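You operate a simulated robot arm through the tools that you are given. There is no shell and no other tool.

You are at the controls of a simulated robot arm. One attempt, no reset.

## Task
Crank 40 cm of grey sheet out to the stop and clamp it.
Fine: lock the stop before cranking; latch the clamp bar.
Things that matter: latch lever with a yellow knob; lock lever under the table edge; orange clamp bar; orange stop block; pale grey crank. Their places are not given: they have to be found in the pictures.

Only the result counts: the job must be done as asked and must still hold three seconds after the hand-in. Knocking over, shifting, dropping, spilling or breaking anything else fails it. Flat cloth is picked up by pressing the open fingertips on it (5 to 10 N) and closing them slowly along it; thin cloth reads only 2 to 8 mm in the jaws.

## Robot
A 7-joint arm with a two-finger parallel gripper, fixed in place. Base frame: the origin is on the floor under the middle of its stand, x ahead of it, y to its left, z up. Lengths are in m, angles in degrees, forces in N, time in s.
It reaches about 1.147 m from its shoulder. Its first joint turns from -166.0 to 166.0 degrees. Payload 3.43 kg.
The tool frame sits at the grasp point between the pads (the TCP): z along the fingers, y along the line on which they close. The tips reach 0.03 m beyond it. The gripper opens to 0.094 m. The fingers are 0.028 m wide and 0.01 m thick; the gripper's body (0.05 by 0.096 m) begins 0.055 m behind the TCP.
Orientation is that of the tool frame in the base frame, as a unit quaternion [w, x, y, z]. With the fingers straight down and closing along the base's y, the tool's x points along the base's -x, its y along +y and its z along -z.

## Interface
- The arm moves only by the tool servo_tool. Its argument "series" is a list of rows, each an object of numbers (a shift or turn left out is 0, a gripper value left out holds the last): "dx", "dy", "dz": the shift along the base's x, y, z in units of 30 mm (1.0 is 30 mm); "wx", "wy", "wz": the turn, a rotation vector about the base's x, y, z in units of 5 degrees (1.0 is 5 degrees); "fingers": the finger opening in m, from 0 to 0.094. In form: [{"dx": .., "dy": .., "dz": .., "wx": .., "wy": .., "wz": .., "fingers": ..}, ...]. A call has 1 to 20 rows; each row shifts and turns the commanded pose from where the row before left it. A call with a number of a shift or a turn outside -1 to 1 is refused whole. Each row takes 0.2 s and may step no farther than 0.05 m and 8.6 degrees from the row before; otherwise, or with a gripper value out of range, the whole call is refused. A pose out of reach is approached as far as the arm can. The call stops where the force on the tool passes 60 N (or 10 N more than at its start, if that is more) or the arm is blocked; 0.2 s more then pass. The fingers move at their own pace (about 0.045 m/s each) and stop on an object; they squeeze with about 41 N. The grip force told is the motor's: it shows also when the fingers shut on nothing. Time passes only in rows, and 0.2 s behind the last, so rows that do not move let the fingers close. The reply holds the time, the measured pose of the TCP, the force on the tool along the base axes, the opening and the grip force, in the units named above and with some noise, with the torque about the TCP (base axes, N m) and any sound that the robot's microphone picked up, and new pictures: "show" is both (left out), scene, wrist or none.
- Cameras (640 x 400 px; columns grow to the right, rows downward): "scene" is fixed at [0.0499, 0.65, 1.3886]; the picture's right is [-0.51, -0.86, 0.00], its down [-0.63, 0.37, -0.69] and it looks along [0.59, -0.35, -0.73] (base axes); focal length 214 px, centre (320, 200). "wrist" rides on the gripper at [0.076, 0.014, -0.102] in the tool frame; the picture's right is [-0.18, 0.98, 0.00], its down [-0.75, -0.14, -0.64] and it looks along [-0.63, -0.12, 0.77] (tool axes); focal length 243 px, centre (320, 200).
- locate(camera, pixels): for up to 12 pixels [column, row] of the newest picture of that camera ("zoom" is the newest enlarged one), the place [x, y, z] in the base frame of the surface seen there, good to about 0.002 m. The clock stands still meanwhile.
- zoom(camera, box): a new picture of the part [left, top, right, bottom] of that camera's present view, enlarged. The clock stands still meanwhile.
- job_done(): hands the job in; it is judged then, once.

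Open the gripper and draw the arm clear of the work before you hand the job in, unless the task says otherwise.

The tools are called after ">>>" as a command line: name --argument value ..., lists and objects as JSON in quotes. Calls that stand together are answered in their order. servo_tool: Moves the arm, as the interface text tells. Its arguments: {"type":"object","properties":{"series":{"type":"array","items":{"type":"object","properties":{"dx":{"type":"number"},"dy":{"type":"number"},"dz":{"type":"number"},"wx":{"type":"number"},"wy":{"type":"number"},"wz":{"type":"number"},"fingers":{"type":"number"}}}},"show":{"type":"string","enum":["both","scene","wrist","none"]}},"required":["series"]} The other tools are called the same way: locate (camera, pixels) gives the place of the surface under pixels of a picture; zoom (camera, box) takes an enlarged picture of a part of a camera's view; job_done () hands the job in.

At the start:

```text
clock: 0.0
tcp_pos: [0.2526, 0.4114, 1.165]
tool_rot: [-0.001, 0.0, 1.0, 0.0]
ft_force: [-0.3, 1.2, -0.6]
torque: [-0.03, 0.01, 0.01]
finger_gap: 0.0941
grip_force: 0.0
```

scene: 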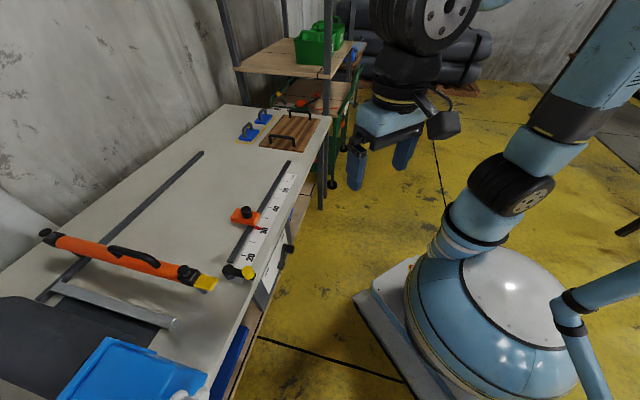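
wrist: 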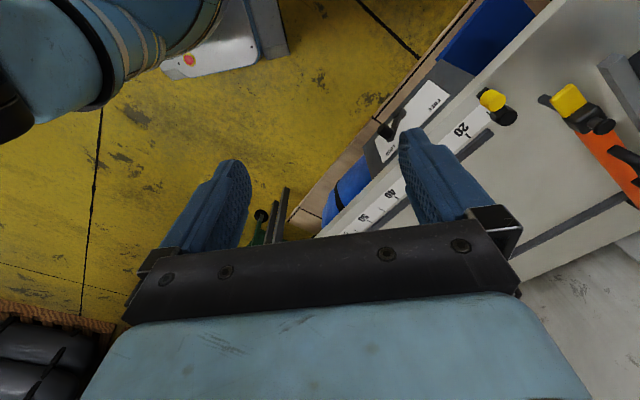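

The scene shows a table with a ruler (about px 265,220), an orange stop block (245,215), an orange clamp bar (120,260) and a yellow knob. I zoom in on these before moving.

>>> zoom --camera "scene" --box '[0, 200, 320, 400]'

>>> zoom --camera "scene" --box '[200, 150, 320, 300]'

>>> zoom --camera "wrist" --box '[320, 0, 640, 260]'

```text
2.00 times, centred on (160, 300) of scene
```

zoom: 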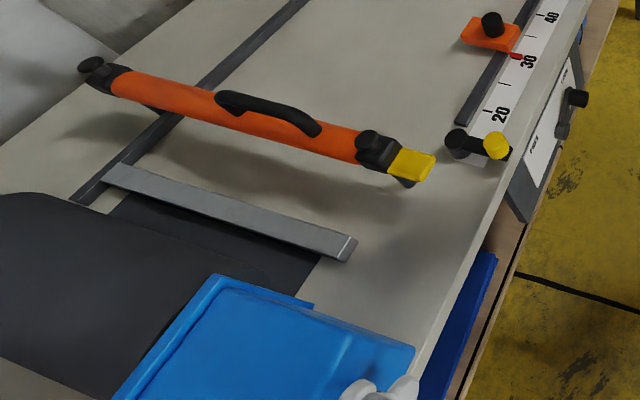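

```text
2.67 times, centred on (260, 225) of scene
```

zoom: 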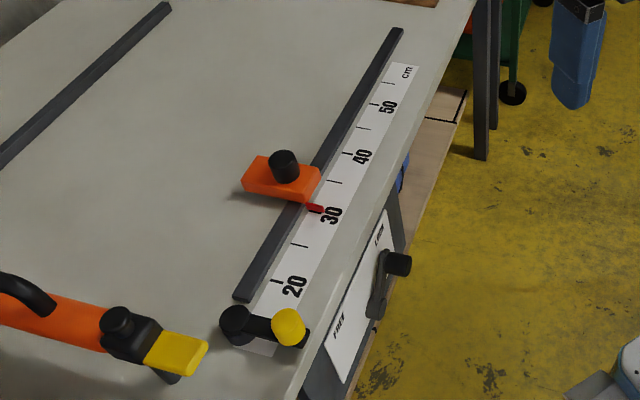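

```text
1.54 times, centred on (480, 130) of wrist
```

zoom: 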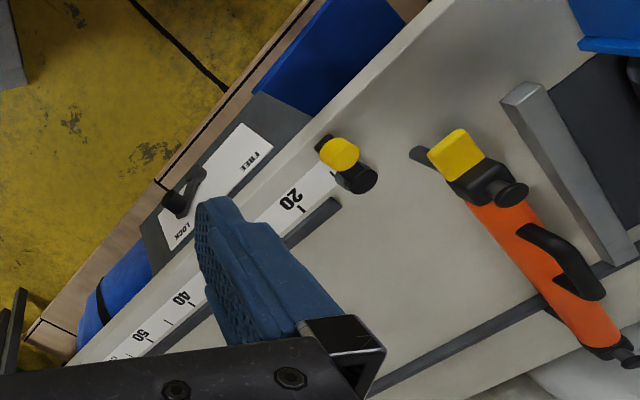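

The stop's red pointer reads about 31 cm, and the lock panel under the edge shows FREE and LOCK with a black-knobbed lever. I look closer at the panel, the scale and the crank, and measure points.

>>> locate --camera "scene" --pixels '[[248, 212], [262, 229], [245, 272], [230, 272], [205, 283], [290, 249], [284, 258], [283, 240], [263, 295], [200, 395], [175, 325], [60, 240]]'

>>> zoom --camera "scene" --box '[225, 215, 305, 315]'

>>> zoom --camera "scene" --box '[225, 165, 305, 265]'

>>> zoom --camera "scene" --box '[100, 320, 260, 400]'

```text
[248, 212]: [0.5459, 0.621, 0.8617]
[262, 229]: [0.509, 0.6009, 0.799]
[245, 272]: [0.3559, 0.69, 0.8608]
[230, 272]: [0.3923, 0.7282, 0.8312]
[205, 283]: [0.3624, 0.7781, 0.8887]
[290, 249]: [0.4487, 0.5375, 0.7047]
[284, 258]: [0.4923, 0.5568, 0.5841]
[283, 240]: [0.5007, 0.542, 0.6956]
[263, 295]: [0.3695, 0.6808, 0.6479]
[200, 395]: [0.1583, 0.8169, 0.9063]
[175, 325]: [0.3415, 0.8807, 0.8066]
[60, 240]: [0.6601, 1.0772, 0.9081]
```

```text
4.00 times, centred on (265, 265) of scene
```

zoom: 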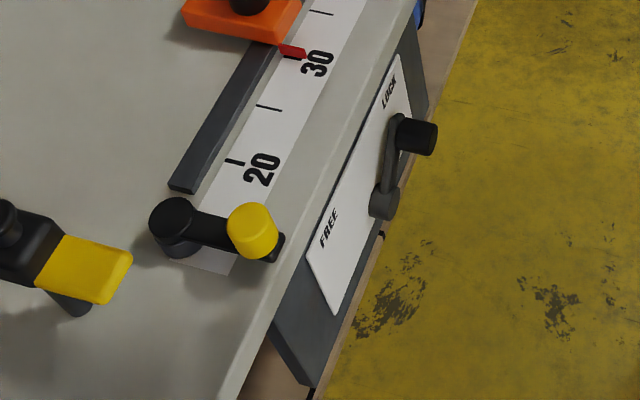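

```text
4.00 times, centred on (265, 215) of scene
```

zoom: 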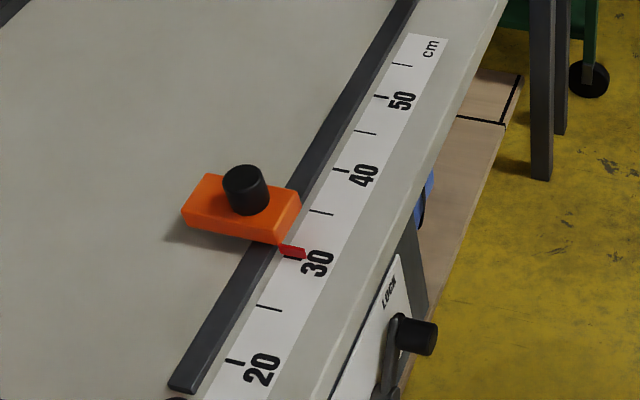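

```text
4.00 times, centred on (180, 360) of scene
```

zoom: 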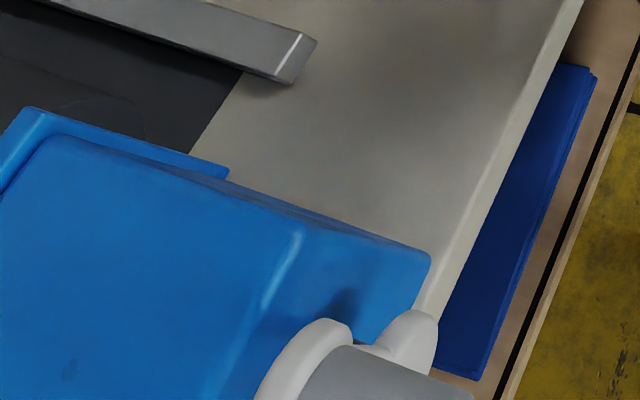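

I measure the scale ticks, the pointer, the stop block and rail from the newest zoom geometry, using scene pixels.

>>> zoom --camera "scene" --box '[225, 165, 305, 265]'

>>> locate --camera "zoom" --pixels '[[235, 361], [292, 258], [342, 170], [382, 97], [245, 190], [215, 205], [300, 253], [268, 307], [321, 212], [290, 195], [185, 205], [276, 242]]'

>>> zoom --camera "scene" --box '[225, 215, 305, 315]'

>>> locate --camera "zoom" --pixels '[[417, 130], [388, 160], [384, 205], [330, 225], [390, 90], [178, 215], [252, 230], [215, 222], [95, 265], [45, 255], [350, 150], [225, 390]]'

```text
4.00 times, centred on (265, 215) of scene
```

zoom: 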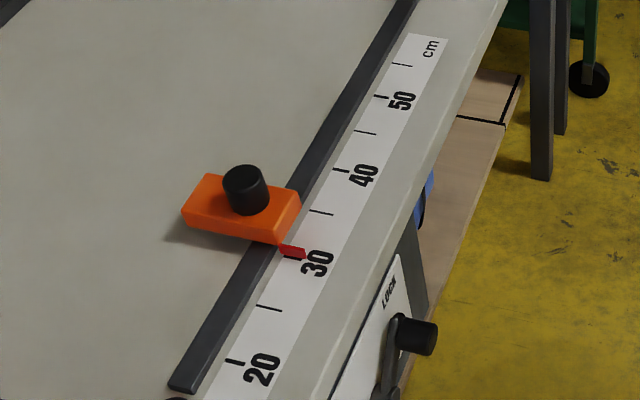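

```text
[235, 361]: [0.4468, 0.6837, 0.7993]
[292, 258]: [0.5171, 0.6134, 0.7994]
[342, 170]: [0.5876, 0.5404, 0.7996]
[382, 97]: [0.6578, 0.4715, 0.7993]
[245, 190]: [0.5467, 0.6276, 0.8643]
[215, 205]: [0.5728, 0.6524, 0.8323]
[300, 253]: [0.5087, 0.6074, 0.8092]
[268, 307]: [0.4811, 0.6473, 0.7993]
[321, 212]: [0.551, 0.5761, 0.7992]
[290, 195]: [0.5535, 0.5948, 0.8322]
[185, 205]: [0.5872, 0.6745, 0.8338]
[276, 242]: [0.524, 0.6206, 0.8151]
```

```text
4.00 times, centred on (265, 265) of scene
```

zoom: 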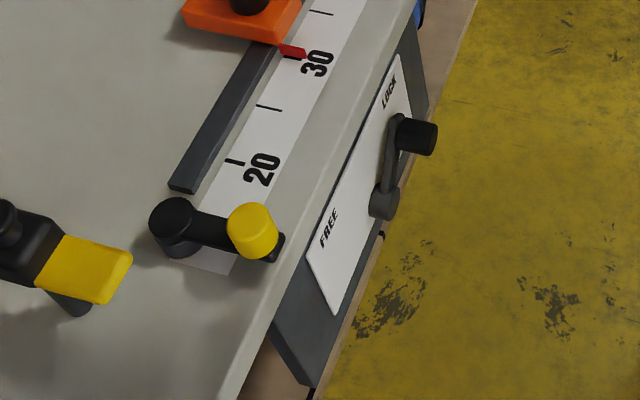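

```text
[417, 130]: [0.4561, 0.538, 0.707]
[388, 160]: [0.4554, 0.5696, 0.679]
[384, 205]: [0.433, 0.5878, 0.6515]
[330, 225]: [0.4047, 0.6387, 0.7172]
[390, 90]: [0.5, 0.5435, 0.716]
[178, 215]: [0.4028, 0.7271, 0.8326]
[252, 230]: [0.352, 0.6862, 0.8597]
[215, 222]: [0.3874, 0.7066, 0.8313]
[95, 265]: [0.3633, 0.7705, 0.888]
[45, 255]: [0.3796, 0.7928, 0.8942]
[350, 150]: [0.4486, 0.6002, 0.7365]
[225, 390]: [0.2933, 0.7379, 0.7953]
```

The scale runs along about (0.707,-0.707): tick 20 at (0.447,0.684), tick 40 at (0.588,0.540), with the stop now at 30. I turn the hand 45° so the wrist camera faces the table front, and look.

>>> servo_tool --series '[{"wz": 1}, {"wz": 1}, {"wz": 1}, {"wz": 1}, {"wz": 1}, {"wz": 1}, {"wz": 1}, {"wz": 1}, {"wz": 1}]'

```text
clock: 2.0
tcp_pos: [0.2522, 0.4121, 1.1653]
tool_rot: [0.0, -0.384, 0.923, 0.0]
ft_force: [0.1, 0.0, -0.1]
torque: [0.0, 0.01, -0.02]
finger_gap: 0.094
grip_force: 0.1
```

scene: 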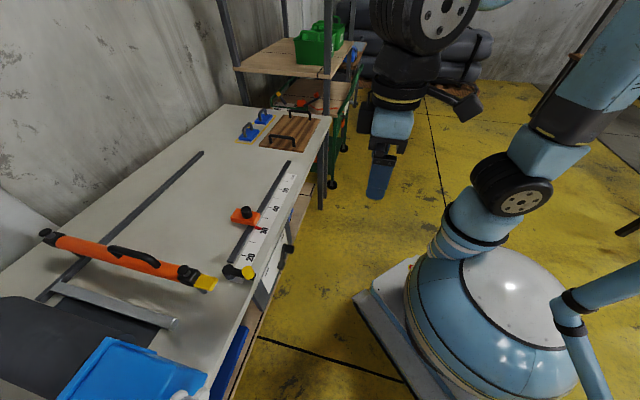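
wrist: 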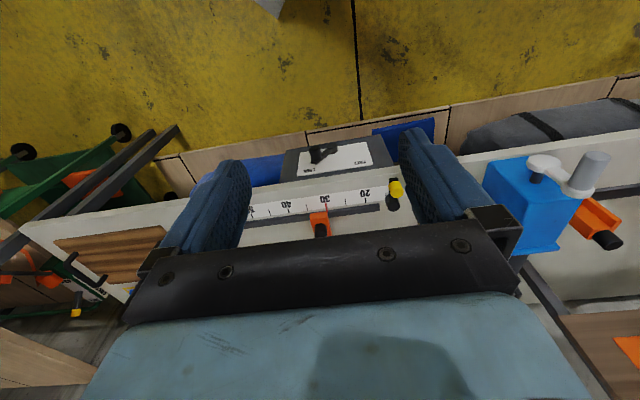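

Wrist view (upside-down) now shows the panel at (325,160), the knob of the latch at (395,190) and the crank at (570,175) on a blue gearbox. I zoom on the crank and panel.

>>> zoom --camera "wrist" --box '[480, 120, 640, 280]'

>>> locate --camera "wrist" --pixels '[[540, 165], [590, 170], [575, 190], [525, 210], [600, 225], [395, 188], [320, 155], [310, 170], [365, 163], [330, 147]]'

>>> zoom --camera "wrist" --box '[240, 120, 440, 245]'

```text
2.50 times, centred on (560, 200) of wrist
```

zoom: 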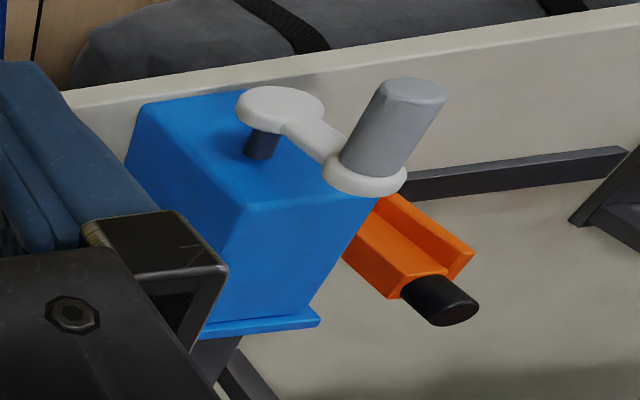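

```text
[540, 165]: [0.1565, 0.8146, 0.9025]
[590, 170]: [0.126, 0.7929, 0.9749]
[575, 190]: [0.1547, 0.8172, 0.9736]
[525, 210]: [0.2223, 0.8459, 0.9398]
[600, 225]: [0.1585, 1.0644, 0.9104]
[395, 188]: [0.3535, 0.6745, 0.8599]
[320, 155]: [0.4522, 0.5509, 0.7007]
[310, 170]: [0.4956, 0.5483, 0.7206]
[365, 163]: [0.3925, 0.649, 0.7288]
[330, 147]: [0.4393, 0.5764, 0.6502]
```

```text
3.20 times, centred on (340, 182) of wrist
```

zoom: 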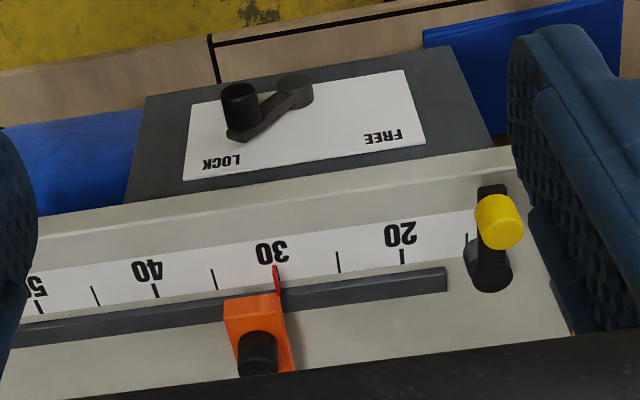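

The lever's knob (zoom 240,110) leans to LOCK, so the stop is locked at 30 and must first be freed. I lower and pitch the hand 45° toward the panel to view it.

>>> servo_tool --series '[{"dz": -0.95, "dx": 0.09, "dy": 0.03, "wx": 0.58, "wy": -0.58}, {"dz": -0.95, "dx": 0.09, "dy": 0.03, "wx": 0.58, "wy": -0.58}, {"dz": -0.95, "dx": 0.09, "dy": 0.03, "wx": 0.58, "wy": -0.58}, {"dz": -0.95, "dx": 0.09, "dy": 0.03, "wx": 0.58, "wy": -0.58}, {"dz": -0.95, "dx": 0.09, "dy": 0.03, "wx": 0.58, "wy": -0.58}, {"dz": -0.95, "dx": 0.09, "dy": 0.03, "wx": 0.58, "wy": -0.58}, {"dz": -0.95, "dx": 0.09, "dy": 0.03, "wx": 0.58, "wy": -0.58}, {"dz": -0.95, "dx": 0.09, "dy": 0.03, "wx": 0.58, "wy": -0.58}, {"dz": -0.95, "dx": 0.09, "dy": 0.03, "wx": 0.58, "wy": -0.58}, {"dz": -0.95, "dx": 0.09, "dy": 0.03, "wx": 0.58, "wy": -0.58}, {"dz": -0.95, "dx": 0.09, "dy": 0.03, "wx": 0.58, "wy": -0.58}]'

```text
clock: 4.4
tcp_pos: [0.286, 0.4582, 0.8557]
tool_rot: [0.355, -0.353, 0.853, 0.147]
ft_force: [-0.3, 0.1, -0.3]
torque: [0.01, 0.04, -0.03]
finger_gap: 0.0939
grip_force: 0.1
out of reach, approached as far as the arm can: row 9, 10, 11
```

scene: 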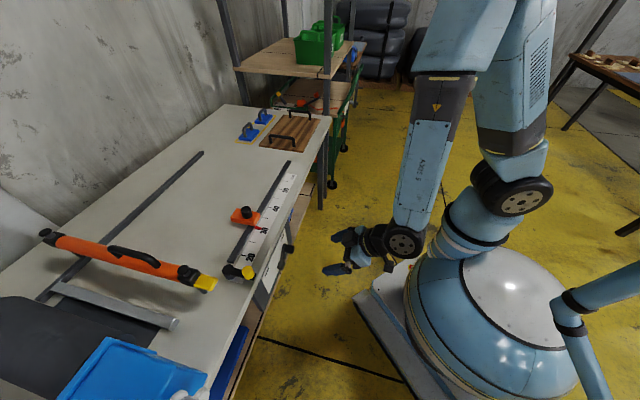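
wrist: 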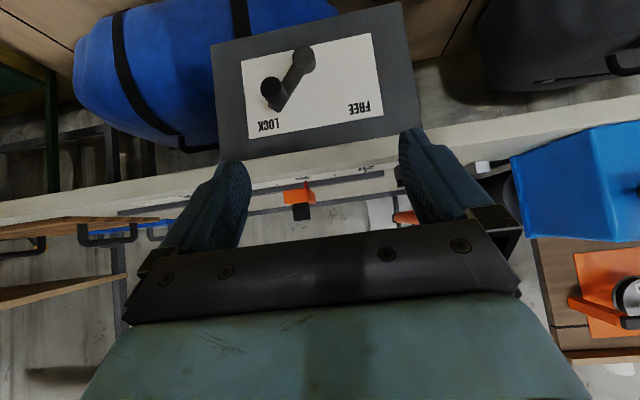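

The panel is clearly visible: pivot at (300,60), knob at (272,92), LOCK at (268,125), FREE at (360,108). I measure these.

>>> zoom --camera "wrist" --box '[200, 0, 440, 150]'

>>> locate --camera "wrist" --pixels '[[302, 60], [272, 92], [267, 88], [288, 85], [265, 125], [360, 108], [330, 60], [250, 100], [330, 130], [330, 150], [240, 150], [390, 140]]'

```text
2.67 times, centred on (320, 75) of wrist
```

zoom: 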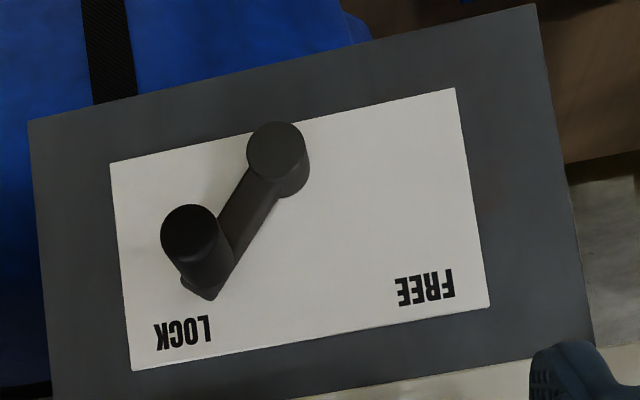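

```text
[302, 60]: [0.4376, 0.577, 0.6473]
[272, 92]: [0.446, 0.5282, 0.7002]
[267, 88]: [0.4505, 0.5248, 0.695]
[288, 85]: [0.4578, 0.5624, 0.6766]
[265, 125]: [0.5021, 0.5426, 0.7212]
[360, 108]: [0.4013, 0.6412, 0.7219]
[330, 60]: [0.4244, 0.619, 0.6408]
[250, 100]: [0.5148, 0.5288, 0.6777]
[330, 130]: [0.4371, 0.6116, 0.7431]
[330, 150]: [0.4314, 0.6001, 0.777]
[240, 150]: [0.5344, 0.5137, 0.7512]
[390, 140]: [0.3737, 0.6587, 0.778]
```

Knob front is at about (0.446,0.528,0.697), pivot at (0.438,0.577,0.648), panel plane about 5 cm behind. I move toward a point just outside the knob with the fingers narrowed to cage it.

>>> servo_tool --series '[{"dx": 0.82, "dy": 0.05, "dz": -0.38, "fingers": 0.055}, {"dx": 0.82, "dy": 0.05, "dz": -0.38}, {"dx": 0.82, "dy": 0.05, "dz": -0.38}, {"dx": 0.82, "dy": 0.05, "dz": -0.38}, {}]'

```text
clock: 5.6
tcp_pos: [0.384, 0.4631, 0.8098]
tool_rot: [0.354, -0.353, 0.853, 0.147]
ft_force: [1.3, -0.2, -0.7]
torque: [0.02, -0.03, 0.01]
finger_gap: 0.055
grip_force: 0.2
```

scene: 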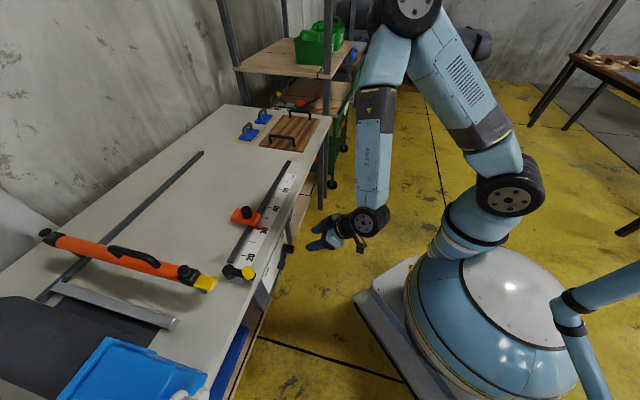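
wrist: 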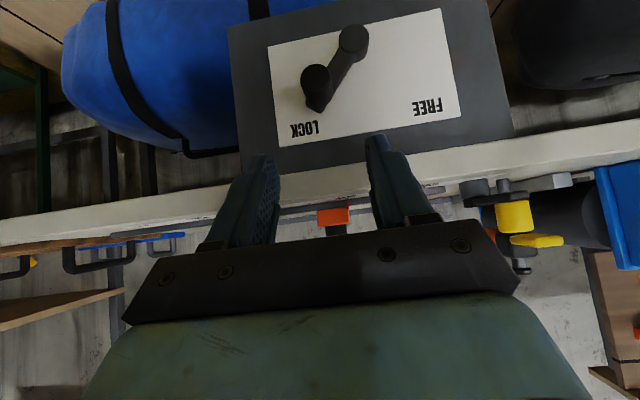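

The tool is aligned, with the closing line along the scale, and sits in front of the knob. I advance diagonally to cage the knob between the fingers.

>>> servo_tool --series '[{"dx": 0.48, "dy": 0.48, "dz": -0.67}, {"dx": 0.48, "dy": 0.48, "dz": -0.67}, {"dx": 0.48, "dy": 0.48, "dz": -0.67}, {"dx": 0.48, "dy": 0.48, "dz": -0.67}, {"dx": 0.4, "dy": 0.4, "dz": -0.6}, {}]'

```text
clock: 7.0
tcp_pos: [0.4525, 0.5356, 0.7113]
tool_rot: [0.354, -0.354, 0.853, 0.147]
ft_force: [-0.6, 0.5, 0.0]
torque: [0.02, -0.01, 0.04]
finger_gap: 0.0549
grip_force: 0.0
```

scene: 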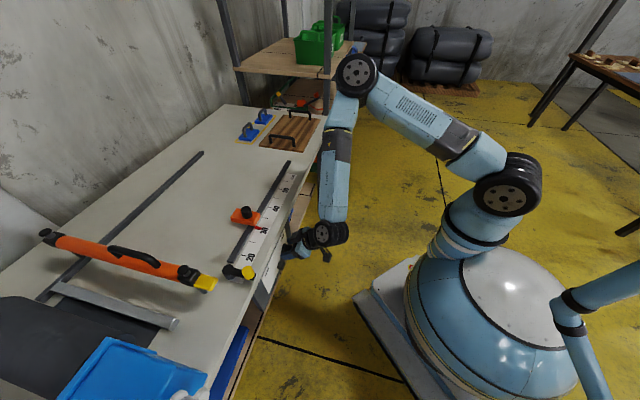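
wrist: 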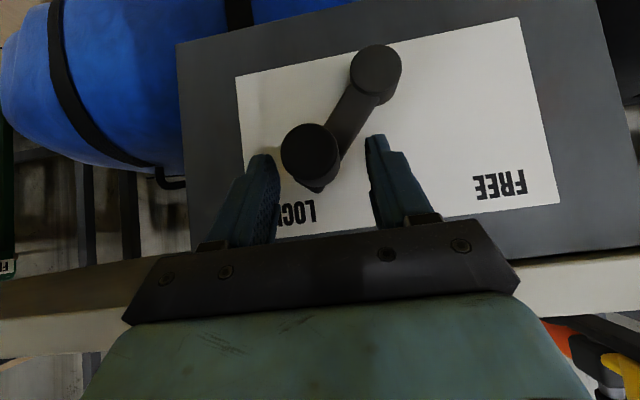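

The knob face shows at (310,150) between the fingertips (262,165) and (378,145). I measure the knob and tips to check the overlap before pushing.

>>> locate --camera "wrist" --pixels '[[310, 150], [310, 127], [310, 172], [285, 150], [335, 150], [375, 70], [262, 162], [378, 142], [340, 155]]'

```text
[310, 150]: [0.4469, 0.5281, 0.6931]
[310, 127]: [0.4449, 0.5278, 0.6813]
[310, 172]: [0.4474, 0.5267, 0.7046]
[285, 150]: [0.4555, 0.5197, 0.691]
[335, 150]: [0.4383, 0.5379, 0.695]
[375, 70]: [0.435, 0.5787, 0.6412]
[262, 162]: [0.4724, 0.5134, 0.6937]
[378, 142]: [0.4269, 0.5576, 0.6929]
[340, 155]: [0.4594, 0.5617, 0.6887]
```

Knob centre is (0.447,0.528,0.693) with the tips only overlapping its middle, so I go 11 mm lower. Then I push along the panel toward FREE in small steps following the arc.

>>> servo_tool --series '[{"dz": -0.37}, {"dx": -0.33, "dy": 0.33}, {"dx": -0.33, "dy": 0.33, "dz": 0.1}, {"dx": -0.33, "dy": 0.33, "dz": 0.15}, {"dx": -0.33, "dy": 0.33, "dz": 0.1}, {"dx": -0.33, "dy": 0.33}, {"dx": -0.33, "dy": 0.33, "dz": -0.1}, {}]'

```text
clock: 8.8
tcp_pos: [0.3958, 0.5954, 0.7079]
tool_rot: [0.354, -0.353, 0.854, 0.147]
ft_force: [-0.3, 0.0, -0.3]
torque: [-0.01, -0.04, 0.02]
finger_gap: 0.055
grip_force: 0.1
```

scene: 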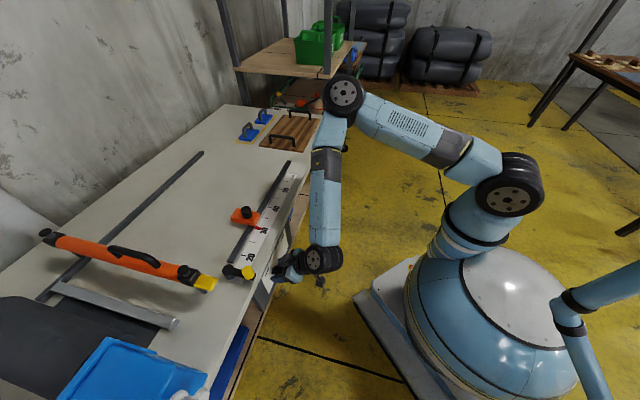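
wrist: 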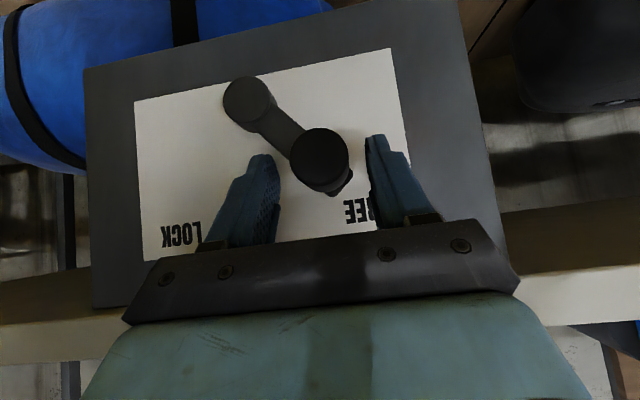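

The lever has gone over to the FREE side (knob at 320,155, pivot at 248,100) and the hand feels no force. I measure the knob to see whether it is fully at the FREE end.

>>> locate --camera "wrist" --pixels '[[320, 152], [320, 132], [295, 155], [345, 155], [247, 100], [375, 215]]'

>>> zoom --camera "wrist" --box '[130, 40, 450, 240]'

```text
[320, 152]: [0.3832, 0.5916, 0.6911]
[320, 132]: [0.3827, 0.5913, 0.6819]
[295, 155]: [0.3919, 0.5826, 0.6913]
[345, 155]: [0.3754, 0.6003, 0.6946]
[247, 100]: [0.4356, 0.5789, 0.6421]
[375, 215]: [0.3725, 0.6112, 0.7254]
```

```text
2.00 times, centred on (290, 140) of wrist
```

zoom: 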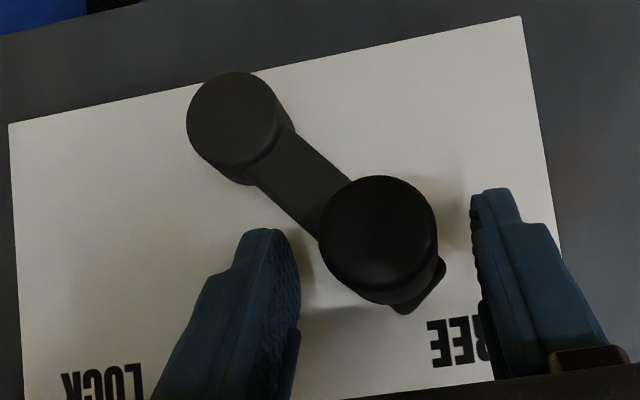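

The knob rests at u≈-0.147, the mirror of its LOCK place, so the stop is free. I retract along the tool axis, straighten the hand to vertical and go above the stop block's knob near (0.55,0.62).

>>> servo_tool --series '[{"dx": -0.5, "dy": -0.5, "dz": 0.7}, {"dx": -0.5, "dy": -0.5, "dz": 0.7}, {"dx": -0.5, "dy": -0.5, "dz": 0.7}, {"dx": -0.5, "dy": -0.5, "dz": 0.7}, {"dz": 1, "wx": -0.707, "wy": 0.707, "fingers": 0.07}, {"dz": 1, "wx": -0.707, "wy": 0.707}, {"dz": 1, "wx": -0.707, "wy": 0.707}, {"dz": 1, "wx": -0.707, "wy": 0.707}, {"dz": 1, "wx": -0.707, "wy": 0.707}, {"dz": 1, "wx": -0.707, "wy": 0.707}, {"dx": 0.9, "dy": 0.36, "wx": -0.707, "wy": 0.707}, {"dx": 0.9, "dy": 0.36, "wx": -0.707, "wy": 0.707}, {"dx": 0.9, "dy": 0.36, "wx": -0.707, "wy": 0.707}, {"dx": 0.9, "dy": 0.36}, {"dx": 0.9, "dy": 0.36}, {"dx": 0.9, "dy": 0.36}, {"dx": 0.9, "dy": 0.36}, {"dx": 0.9, "dy": 0.36}, {}]'

```text
clock: 12.8
tcp_pos: [0.5496, 0.6237, 0.9715]
tool_rot: [0.002, -0.383, 0.924, 0.0]
ft_force: [0.2, -0.6, 0.3]
torque: [0.0, -0.03, 0.01]
finger_gap: 0.0699
grip_force: 0.0
```

scene: 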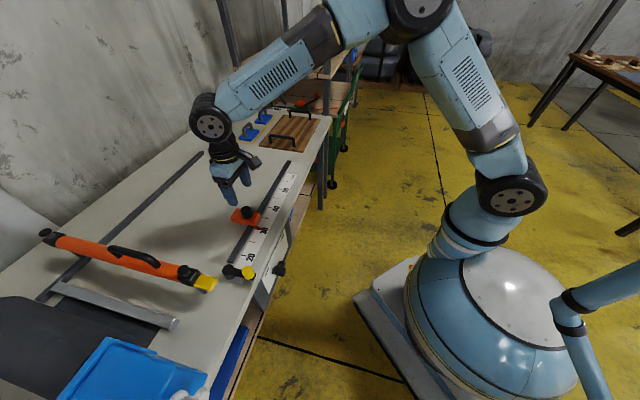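
wrist: 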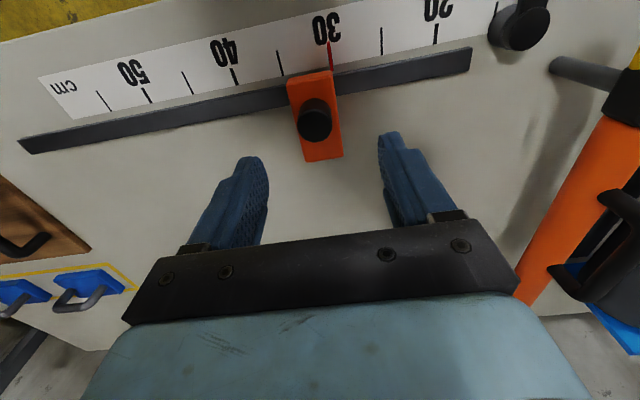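

The hand is vertical above the stop; the block's black knob is at (315,122) and the red pointer is on 30. I measure the knob, the block and the ticks.

>>> locate --camera "wrist" --pixels '[[315, 125], [316, 108], [300, 126], [332, 122], [316, 142], [290, 90], [330, 88], [325, 160], [330, 62], [334, 57], [235, 76], [255, 215]]'

>>> zoom --camera "wrist" --box '[200, 20, 440, 170]'

```text
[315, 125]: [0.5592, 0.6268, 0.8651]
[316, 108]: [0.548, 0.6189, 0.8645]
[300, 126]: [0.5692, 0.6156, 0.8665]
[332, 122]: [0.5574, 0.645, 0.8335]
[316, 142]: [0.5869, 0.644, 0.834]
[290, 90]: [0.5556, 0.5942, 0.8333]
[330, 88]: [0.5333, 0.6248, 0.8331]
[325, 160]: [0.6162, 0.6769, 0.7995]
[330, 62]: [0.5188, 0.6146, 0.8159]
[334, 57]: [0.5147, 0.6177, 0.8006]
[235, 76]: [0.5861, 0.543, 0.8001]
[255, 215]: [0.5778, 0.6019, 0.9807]
```

```text
2.67 times, centred on (320, 95) of wrist
```

zoom: 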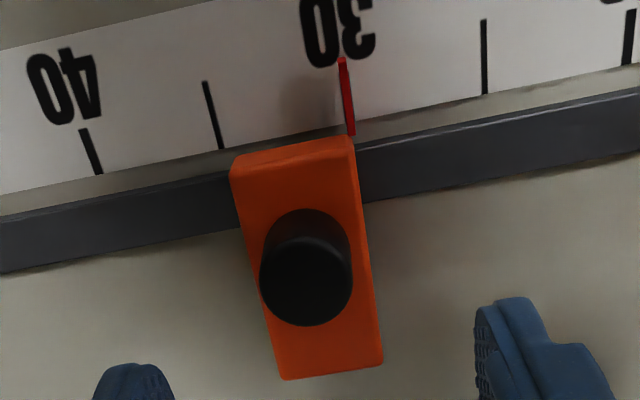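

Knob centre is (0.559,0.627), top z 0.865, about 33 mm across; block top is z 0.833. I descend so the tips stop just above the block and close on the knob.

>>> servo_tool --series '[{"dx": 0.16, "dy": 0.06, "dz": -0.8}, {"dx": 0.16, "dy": 0.06, "dz": -0.9}, {"dz": -0.9}, {"dz": -0.8}, {"fingers": 0.0}, {"fingers": 0.0}, {"fingers": 0.0}, {"fingers": 0.0}]'

```text
clock: 14.6
tcp_pos: [0.5608, 0.6275, 0.8695]
tool_rot: [0.001, -0.383, 0.924, 0.001]
ft_force: [2.4, -4.0, -1.9]
torque: [-0.18, -0.53, -0.3]
finger_gap: 0.0318
grip_force: 44.9
```

scene: 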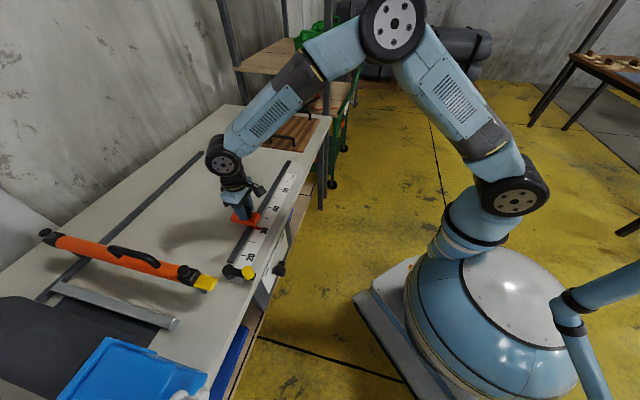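
wrist: 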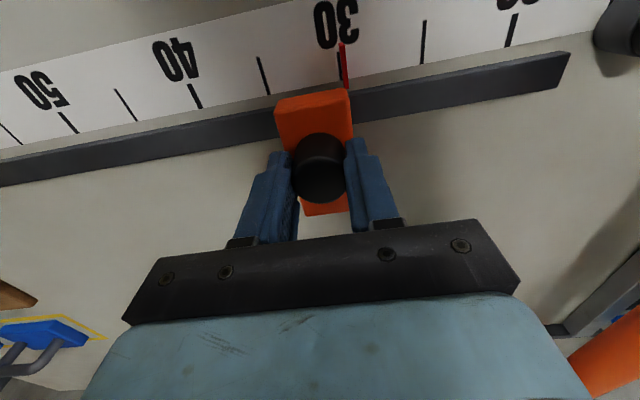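

The knob is gripped (gap 0.032, 45 N). I slide the stop along the scale by 10 cm in ten small steps.

>>> servo_tool --series '[{"dx": 0.235, "dy": -0.236}, {"dx": 0.235, "dy": -0.236}, {"dx": 0.235, "dy": -0.236}, {"dx": 0.235, "dy": -0.236}, {"dx": 0.235, "dy": -0.236}, {"dx": 0.235, "dy": -0.236}, {"dx": 0.235, "dy": -0.236}, {"dx": 0.235, "dy": -0.236}, {"dx": 0.235, "dy": -0.236}, {"dx": 0.235, "dy": -0.236}, {}]'

```text
clock: 17.0
tcp_pos: [0.6299, 0.5537, 0.8709]
tool_rot: [0.002, -0.383, 0.924, 0.001]
ft_force: [24.3, 19.9, -0.8]
torque: [0.11, -1.0, 0.02]
finger_gap: 0.0315
grip_force: 45.2
```

scene: 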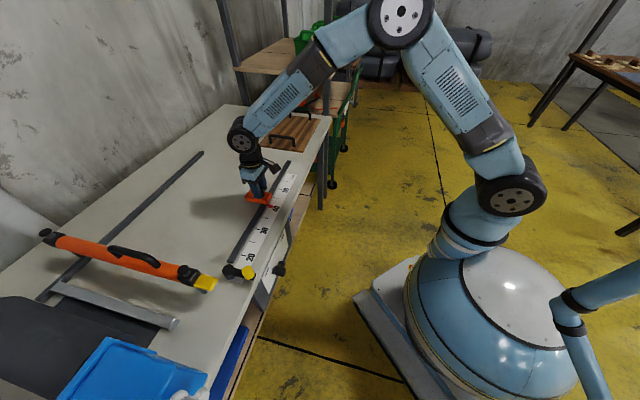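
wrist: 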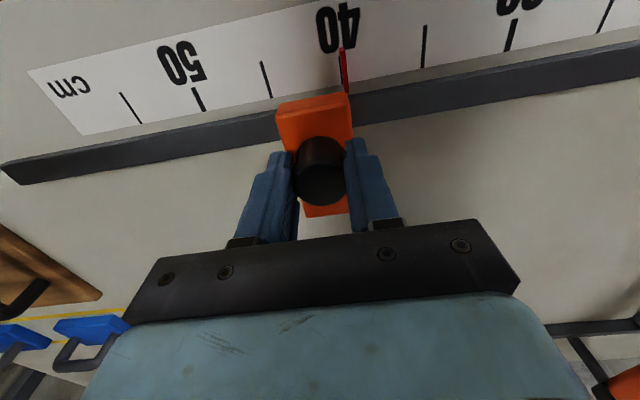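

The pointer now sits on the 40 tick near (343,70). I zoom to check the alignment and measure it.

>>> zoom --camera "wrist" --box '[290, 0, 400, 110]'

>>> locate --camera "wrist" --pixels '[[341, 55], [343, 85], [345, 80], [424, 47], [266, 79], [347, 95]]'

```text
3.64 times, centred on (345, 55) of wrist
```

zoom: 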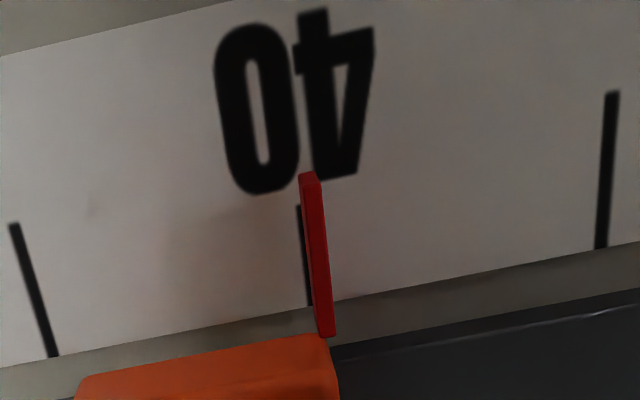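

```text
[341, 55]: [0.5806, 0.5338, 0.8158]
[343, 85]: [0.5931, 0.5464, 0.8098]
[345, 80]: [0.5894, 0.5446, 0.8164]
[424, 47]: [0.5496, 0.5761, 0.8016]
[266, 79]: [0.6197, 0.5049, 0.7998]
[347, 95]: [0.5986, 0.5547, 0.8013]
```

Against the 35 and 45 ticks the pointer looks about 1–1.5 mm short of 40. I nudge it forward a little and check again.

>>> servo_tool --series '[{"dx": 0.05, "dy": -0.035}, {}]' --show "wrist"

>>> zoom --camera "wrist" --box '[290, 0, 400, 110]'

```text
clock: 17.6
tcp_pos: [0.6315, 0.5539, 0.8714]
tool_rot: [0.002, -0.383, 0.924, 0.0]
ft_force: [14.5, 19.0, -2.4]
torque: [0.5, -1.09, 0.05]
finger_gap: 0.0315
grip_force: 45.2
```

wrist: 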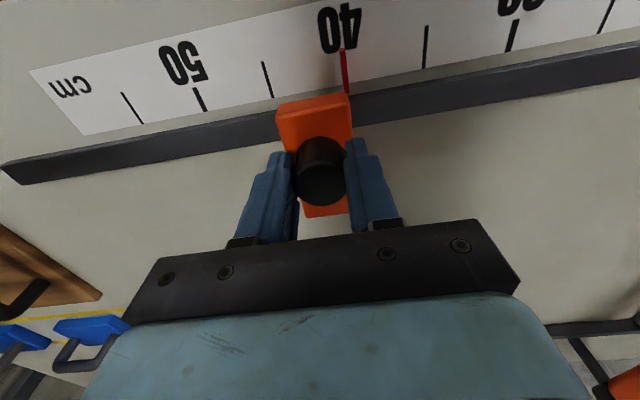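

```text
3.64 times, centred on (345, 55) of wrist
```

zoom: 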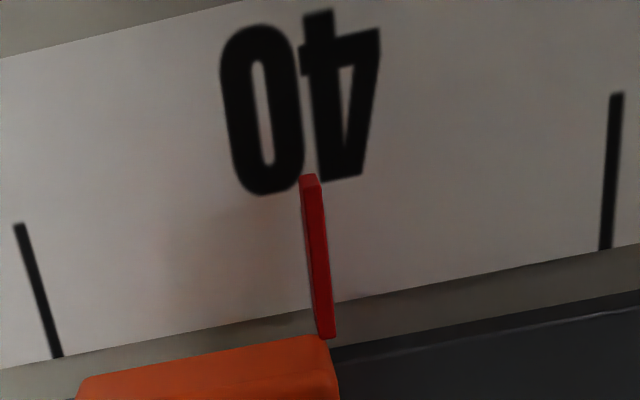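

The pointer now covers the 40 tick. I open the fingers and rise straight up, then re-check the pointer.

>>> servo_tool --series '[{"fingers": 0.06}, {"fingers": 0.06}, {"dz": 0.8}, {"dz": 1}, {"dz": 1}, {"dz": 0.7}, {}]'

>>> zoom --camera "wrist" --box '[260, 20, 400, 160]'

```text
clock: 19.2
tcp_pos: [0.6306, 0.5537, 0.9763]
tool_rot: [0.002, -0.383, 0.924, 0.0]
ft_force: [0.9, -0.7, -0.4]
torque: [0.0, -0.01, -0.02]
finger_gap: 0.0599
grip_force: 0.0
```

scene: 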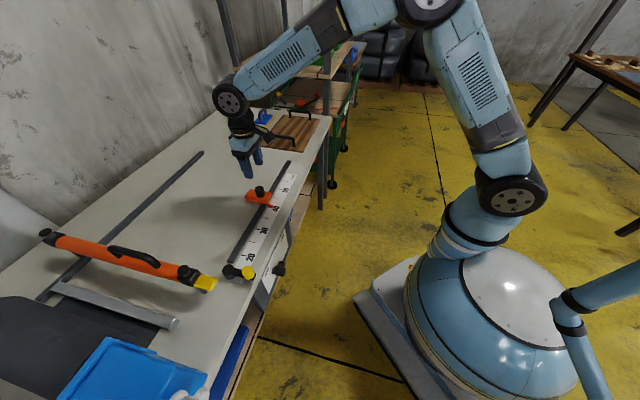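
wrist: 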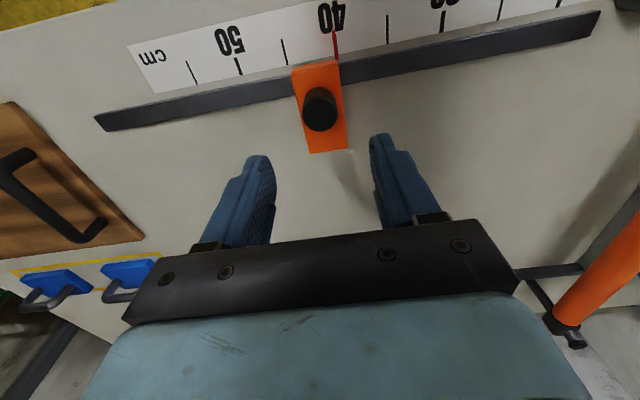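

```text
2.86 times, centred on (330, 90) of wrist
```

zoom: 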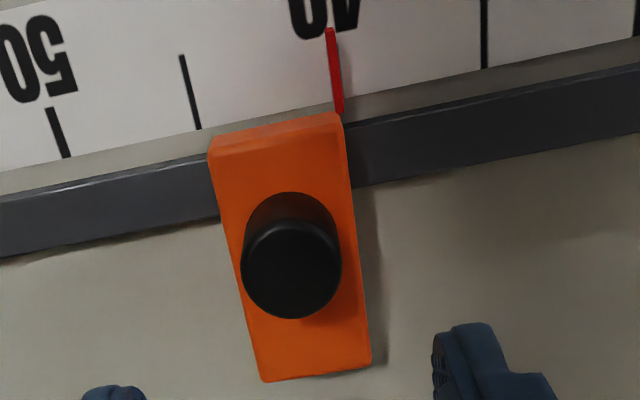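

The pointer stays on 40 after release. I go back in front of the panel with the hand pitched 45° to throw the lever to LOCK.

>>> servo_tool --series '[{"dx": -0.994, "dy": -0.05, "fingers": 0.055}, {"dx": -0.994, "dy": -0.05, "wx": 0.707, "wy": -0.707}, {"dx": -0.994, "dy": -0.05, "wx": 0.707, "wy": -0.707}, {"dx": -0.994, "dy": -0.05, "wx": 0.707, "wy": -0.707}, {"dx": -0.994, "dy": -0.05, "wx": 0.707, "wy": -0.707}, {"dx": -0.994, "dy": -0.05, "wx": 0.707, "wy": -0.707}, {"dx": -0.994, "dy": -0.05, "wx": 0.707, "wy": -0.707}, {"dx": -0.994, "dy": -0.05, "wx": 0.707, "wy": -0.707}, {"dx": -0.994, "dy": -0.05, "wx": 0.707, "wy": -0.707}, {"dx": -0.994, "dy": -0.05, "wx": 0.707, "wy": -0.707}, {"dz": -0.9}, {"dz": -0.9}, {"dz": -0.9}, {"dz": -0.9}, {"dz": -0.9}, {"dz": -0.9}, {"dz": -0.9}, {}]'

```text
clock: 21.8
tcp_pos: [0.5223, 0.431, 0.9419]
tool_rot: [0.374, -0.177, 0.907, 0.086]
ft_force: [-0.5, 0.8, -0.3]
torque: [-0.05, -0.01, -0.1]
finger_gap: 0.0551
grip_force: 0.1
stopped in row 12: the arm was blocked; the commanded pose is now the measured one
```

scene: 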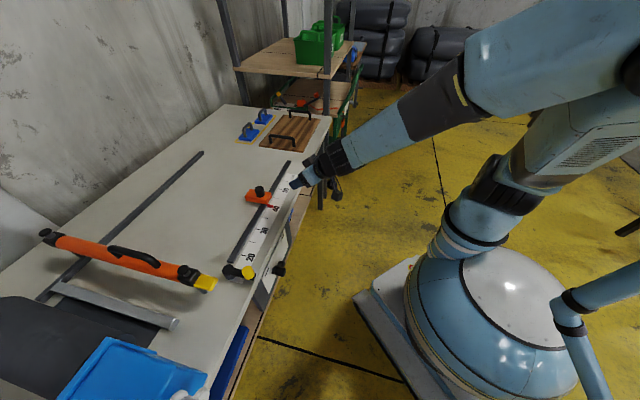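
wrist: 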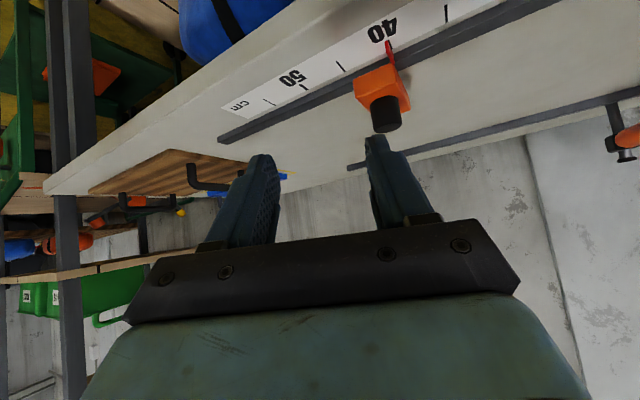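

The stop is untouched at 40, but the arm folded into an awkward posture and blocked with the hand yawed off. I turn the hand back to vertical while rising, and look.

>>> servo_tool --series '[{"dz": 0.5, "wx": -0.479, "wy": 0.673, "wz": 0.396}, {"dz": 0.5, "wx": -0.479, "wy": 0.673, "wz": 0.396}, {"dz": 0.5, "wx": -0.479, "wy": 0.673, "wz": 0.396}, {"dz": 0.5, "wx": -0.479, "wy": 0.673, "wz": 0.396}, {"wx": -0.479, "wy": 0.673, "wz": 0.396}, {"wx": -0.479, "wy": 0.673, "wz": 0.396}, {}]'

```text
clock: 23.4
tcp_pos: [0.5175, 0.437, 0.9994]
tool_rot: [0.174, -0.301, 0.937, 0.041]
ft_force: [0.5, 0.1, -0.5]
torque: [-0.02, 0.0, 0.03]
finger_gap: 0.0549
grip_force: 0.1
```

scene: 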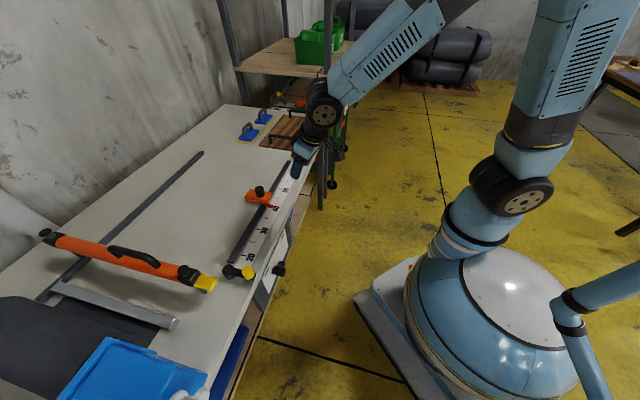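
wrist: 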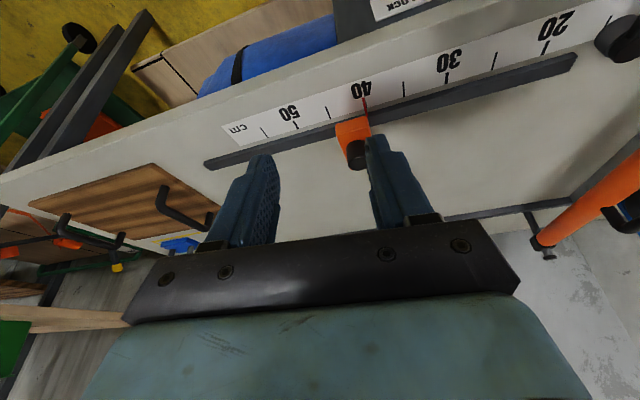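

The posture is normal again. I finish straightening the hand while moving over to (0.417,0.567,0.975), then retrace the path that worked on the way out, in reverse.

>>> servo_tool --series '[{"dx": -0.67, "dy": 0.87, "dz": -0.1, "wx": -0.479, "wy": 0.673, "wz": 0.396}, {"dx": -0.67, "dy": 0.87, "dz": -0.1, "wx": -0.479, "wy": 0.673, "wz": 0.396}, {"dx": -0.67, "dy": 0.87, "dz": -0.1, "wx": -0.479, "wy": 0.673, "wz": 0.396}, {"dx": -0.67, "dy": 0.87, "dz": -0.1, "wx": -0.479, "wy": 0.673, "wz": 0.396}, {"dx": -0.67, "dy": 0.87, "dz": -0.1, "wx": -0.3, "wy": 0.45, "wz": 0.3}, {}]'

```text
clock: 24.8
tcp_pos: [0.4166, 0.5644, 0.9843]
tool_rot: [0.01, -0.384, 0.923, 0.005]
ft_force: [-0.1, 1.5, -0.4]
torque: [0.0, 0.0, 0.01]
finger_gap: 0.0551
grip_force: 0.0
```

scene: 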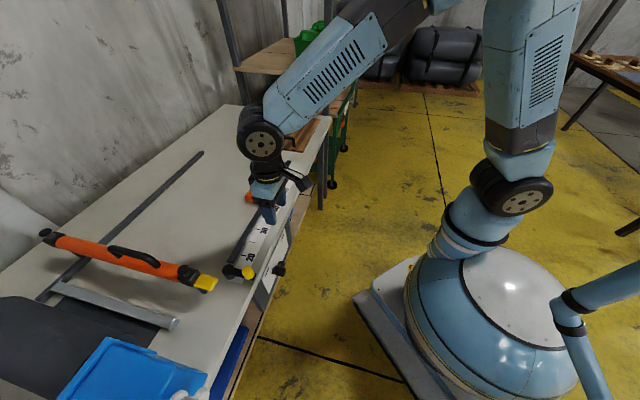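
wrist: 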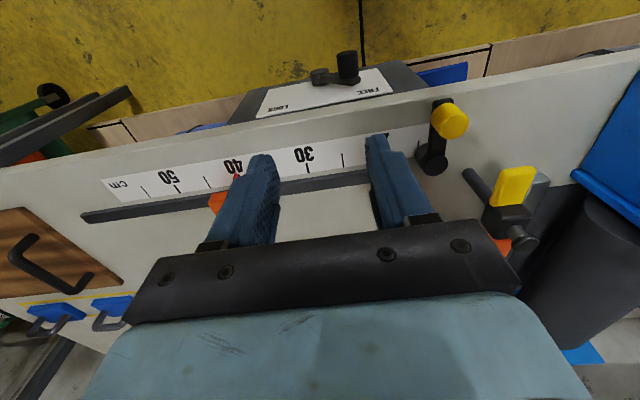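

The hand is vertical above the panel edge. I now back off and pitch while descending, in the reverse order of the earlier good retraction.

>>> servo_tool --series '[{"dx": -0.9, "dy": -0.36, "wx": 0.707, "wy": -0.707}, {"dx": -0.9, "dy": -0.36, "wx": 0.707, "wy": -0.707}, {"dx": -0.9, "dy": -0.36, "wx": 0.707, "wy": -0.707}, {"dz": -1, "wx": 0.707, "wy": -0.707}, {"dz": -1, "wx": 0.707, "wy": -0.707}, {"dz": -1, "wx": 0.707, "wy": -0.707}, {"dz": -1, "wx": 0.707, "wy": -0.707}, {"dz": -1, "wx": 0.707, "wy": -0.707}, {"dz": -1, "wx": 0.6, "wy": -0.6}, {}]'

```text
clock: 26.9
tcp_pos: [0.3391, 0.534, 0.8051]
tool_rot: [0.357, -0.353, 0.852, 0.148]
ft_force: [0.5, -0.5, 0.8]
torque: [0.02, -0.04, 0.01]
finger_gap: 0.0551
grip_force: 0.1
```

scene: 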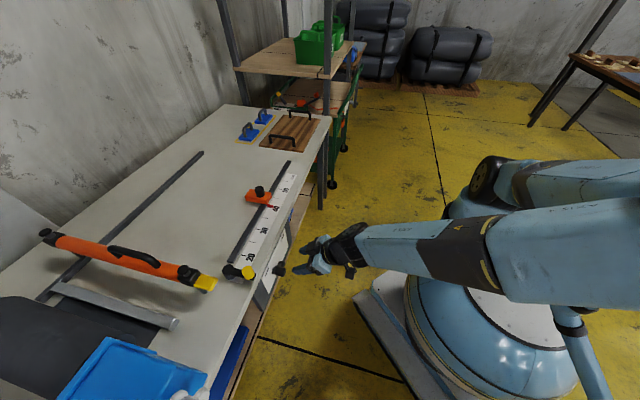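
wrist: 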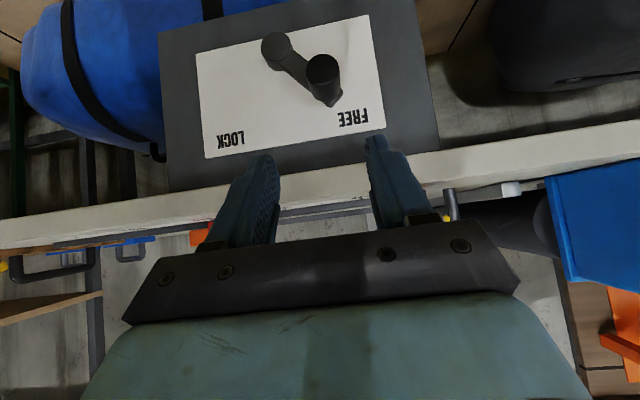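

The hand is in front of the panel with the knob (323,70) on FREE. I advance so the knob sits between the fingers.

>>> servo_tool --series '[{"dx": 0.355, "dy": 0.423, "dz": -0.687}, {"dx": 0.355, "dy": 0.423, "dz": -0.687}, {"dx": 0.355, "dy": 0.423, "dz": -0.687}, {"dx": 0.355, "dy": 0.423, "dz": -0.687}, {"dx": 0.355, "dy": 0.423, "dz": -0.687}, {}]'

```text
clock: 28.4
tcp_pos: [0.3906, 0.5974, 0.7044]
tool_rot: [0.359, -0.353, 0.851, 0.148]
ft_force: [0.1, -0.5, -0.1]
torque: [0.03, 0.0, 0.0]
finger_gap: 0.0548
grip_force: 0.1
```

scene: 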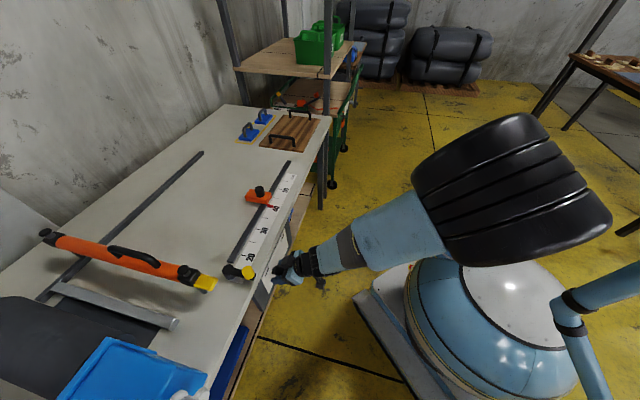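
wrist: 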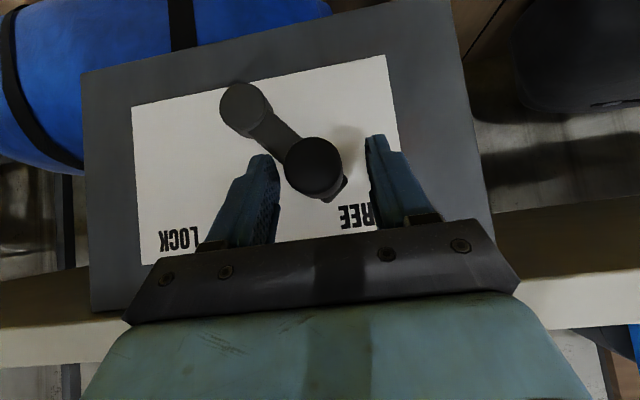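

The knob (315,165) is between the fingers. I push it along the panel toward LOCK over its top.

>>> servo_tool --series '[{"dx": 0.33, "dy": -0.33}, {"dx": 0.33, "dy": -0.33, "dz": 0.1}, {"dx": 0.33, "dy": -0.33, "dz": 0.12}, {"dx": 0.33, "dy": -0.33, "dz": 0.08}, {"dx": 0.33, "dy": -0.33}, {"dx": 0.33, "dy": -0.33, "dz": -0.1}, {"dx": 0.33, "dy": -0.33, "dz": -0.1}, {}]'

```text
clock: 30.1
tcp_pos: [0.4584, 0.5294, 0.7046]
tool_rot: [0.358, -0.353, 0.852, 0.148]
ft_force: [-0.1, 0.0, -1.0]
torque: [-0.02, 0.0, 0.0]
finger_gap: 0.055
grip_force: 0.1
```

scene: 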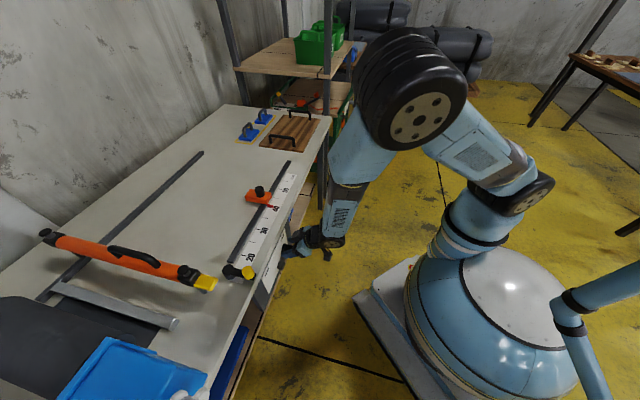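
wrist: 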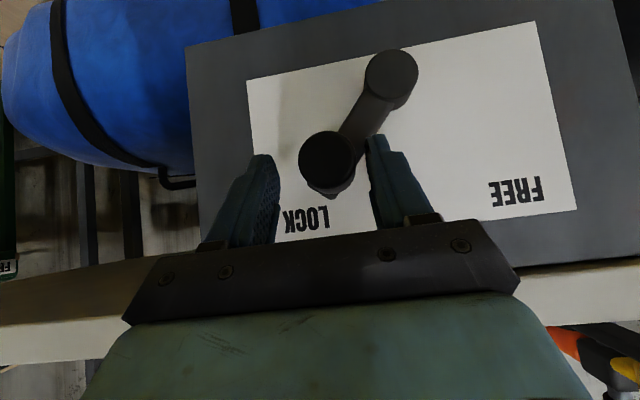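

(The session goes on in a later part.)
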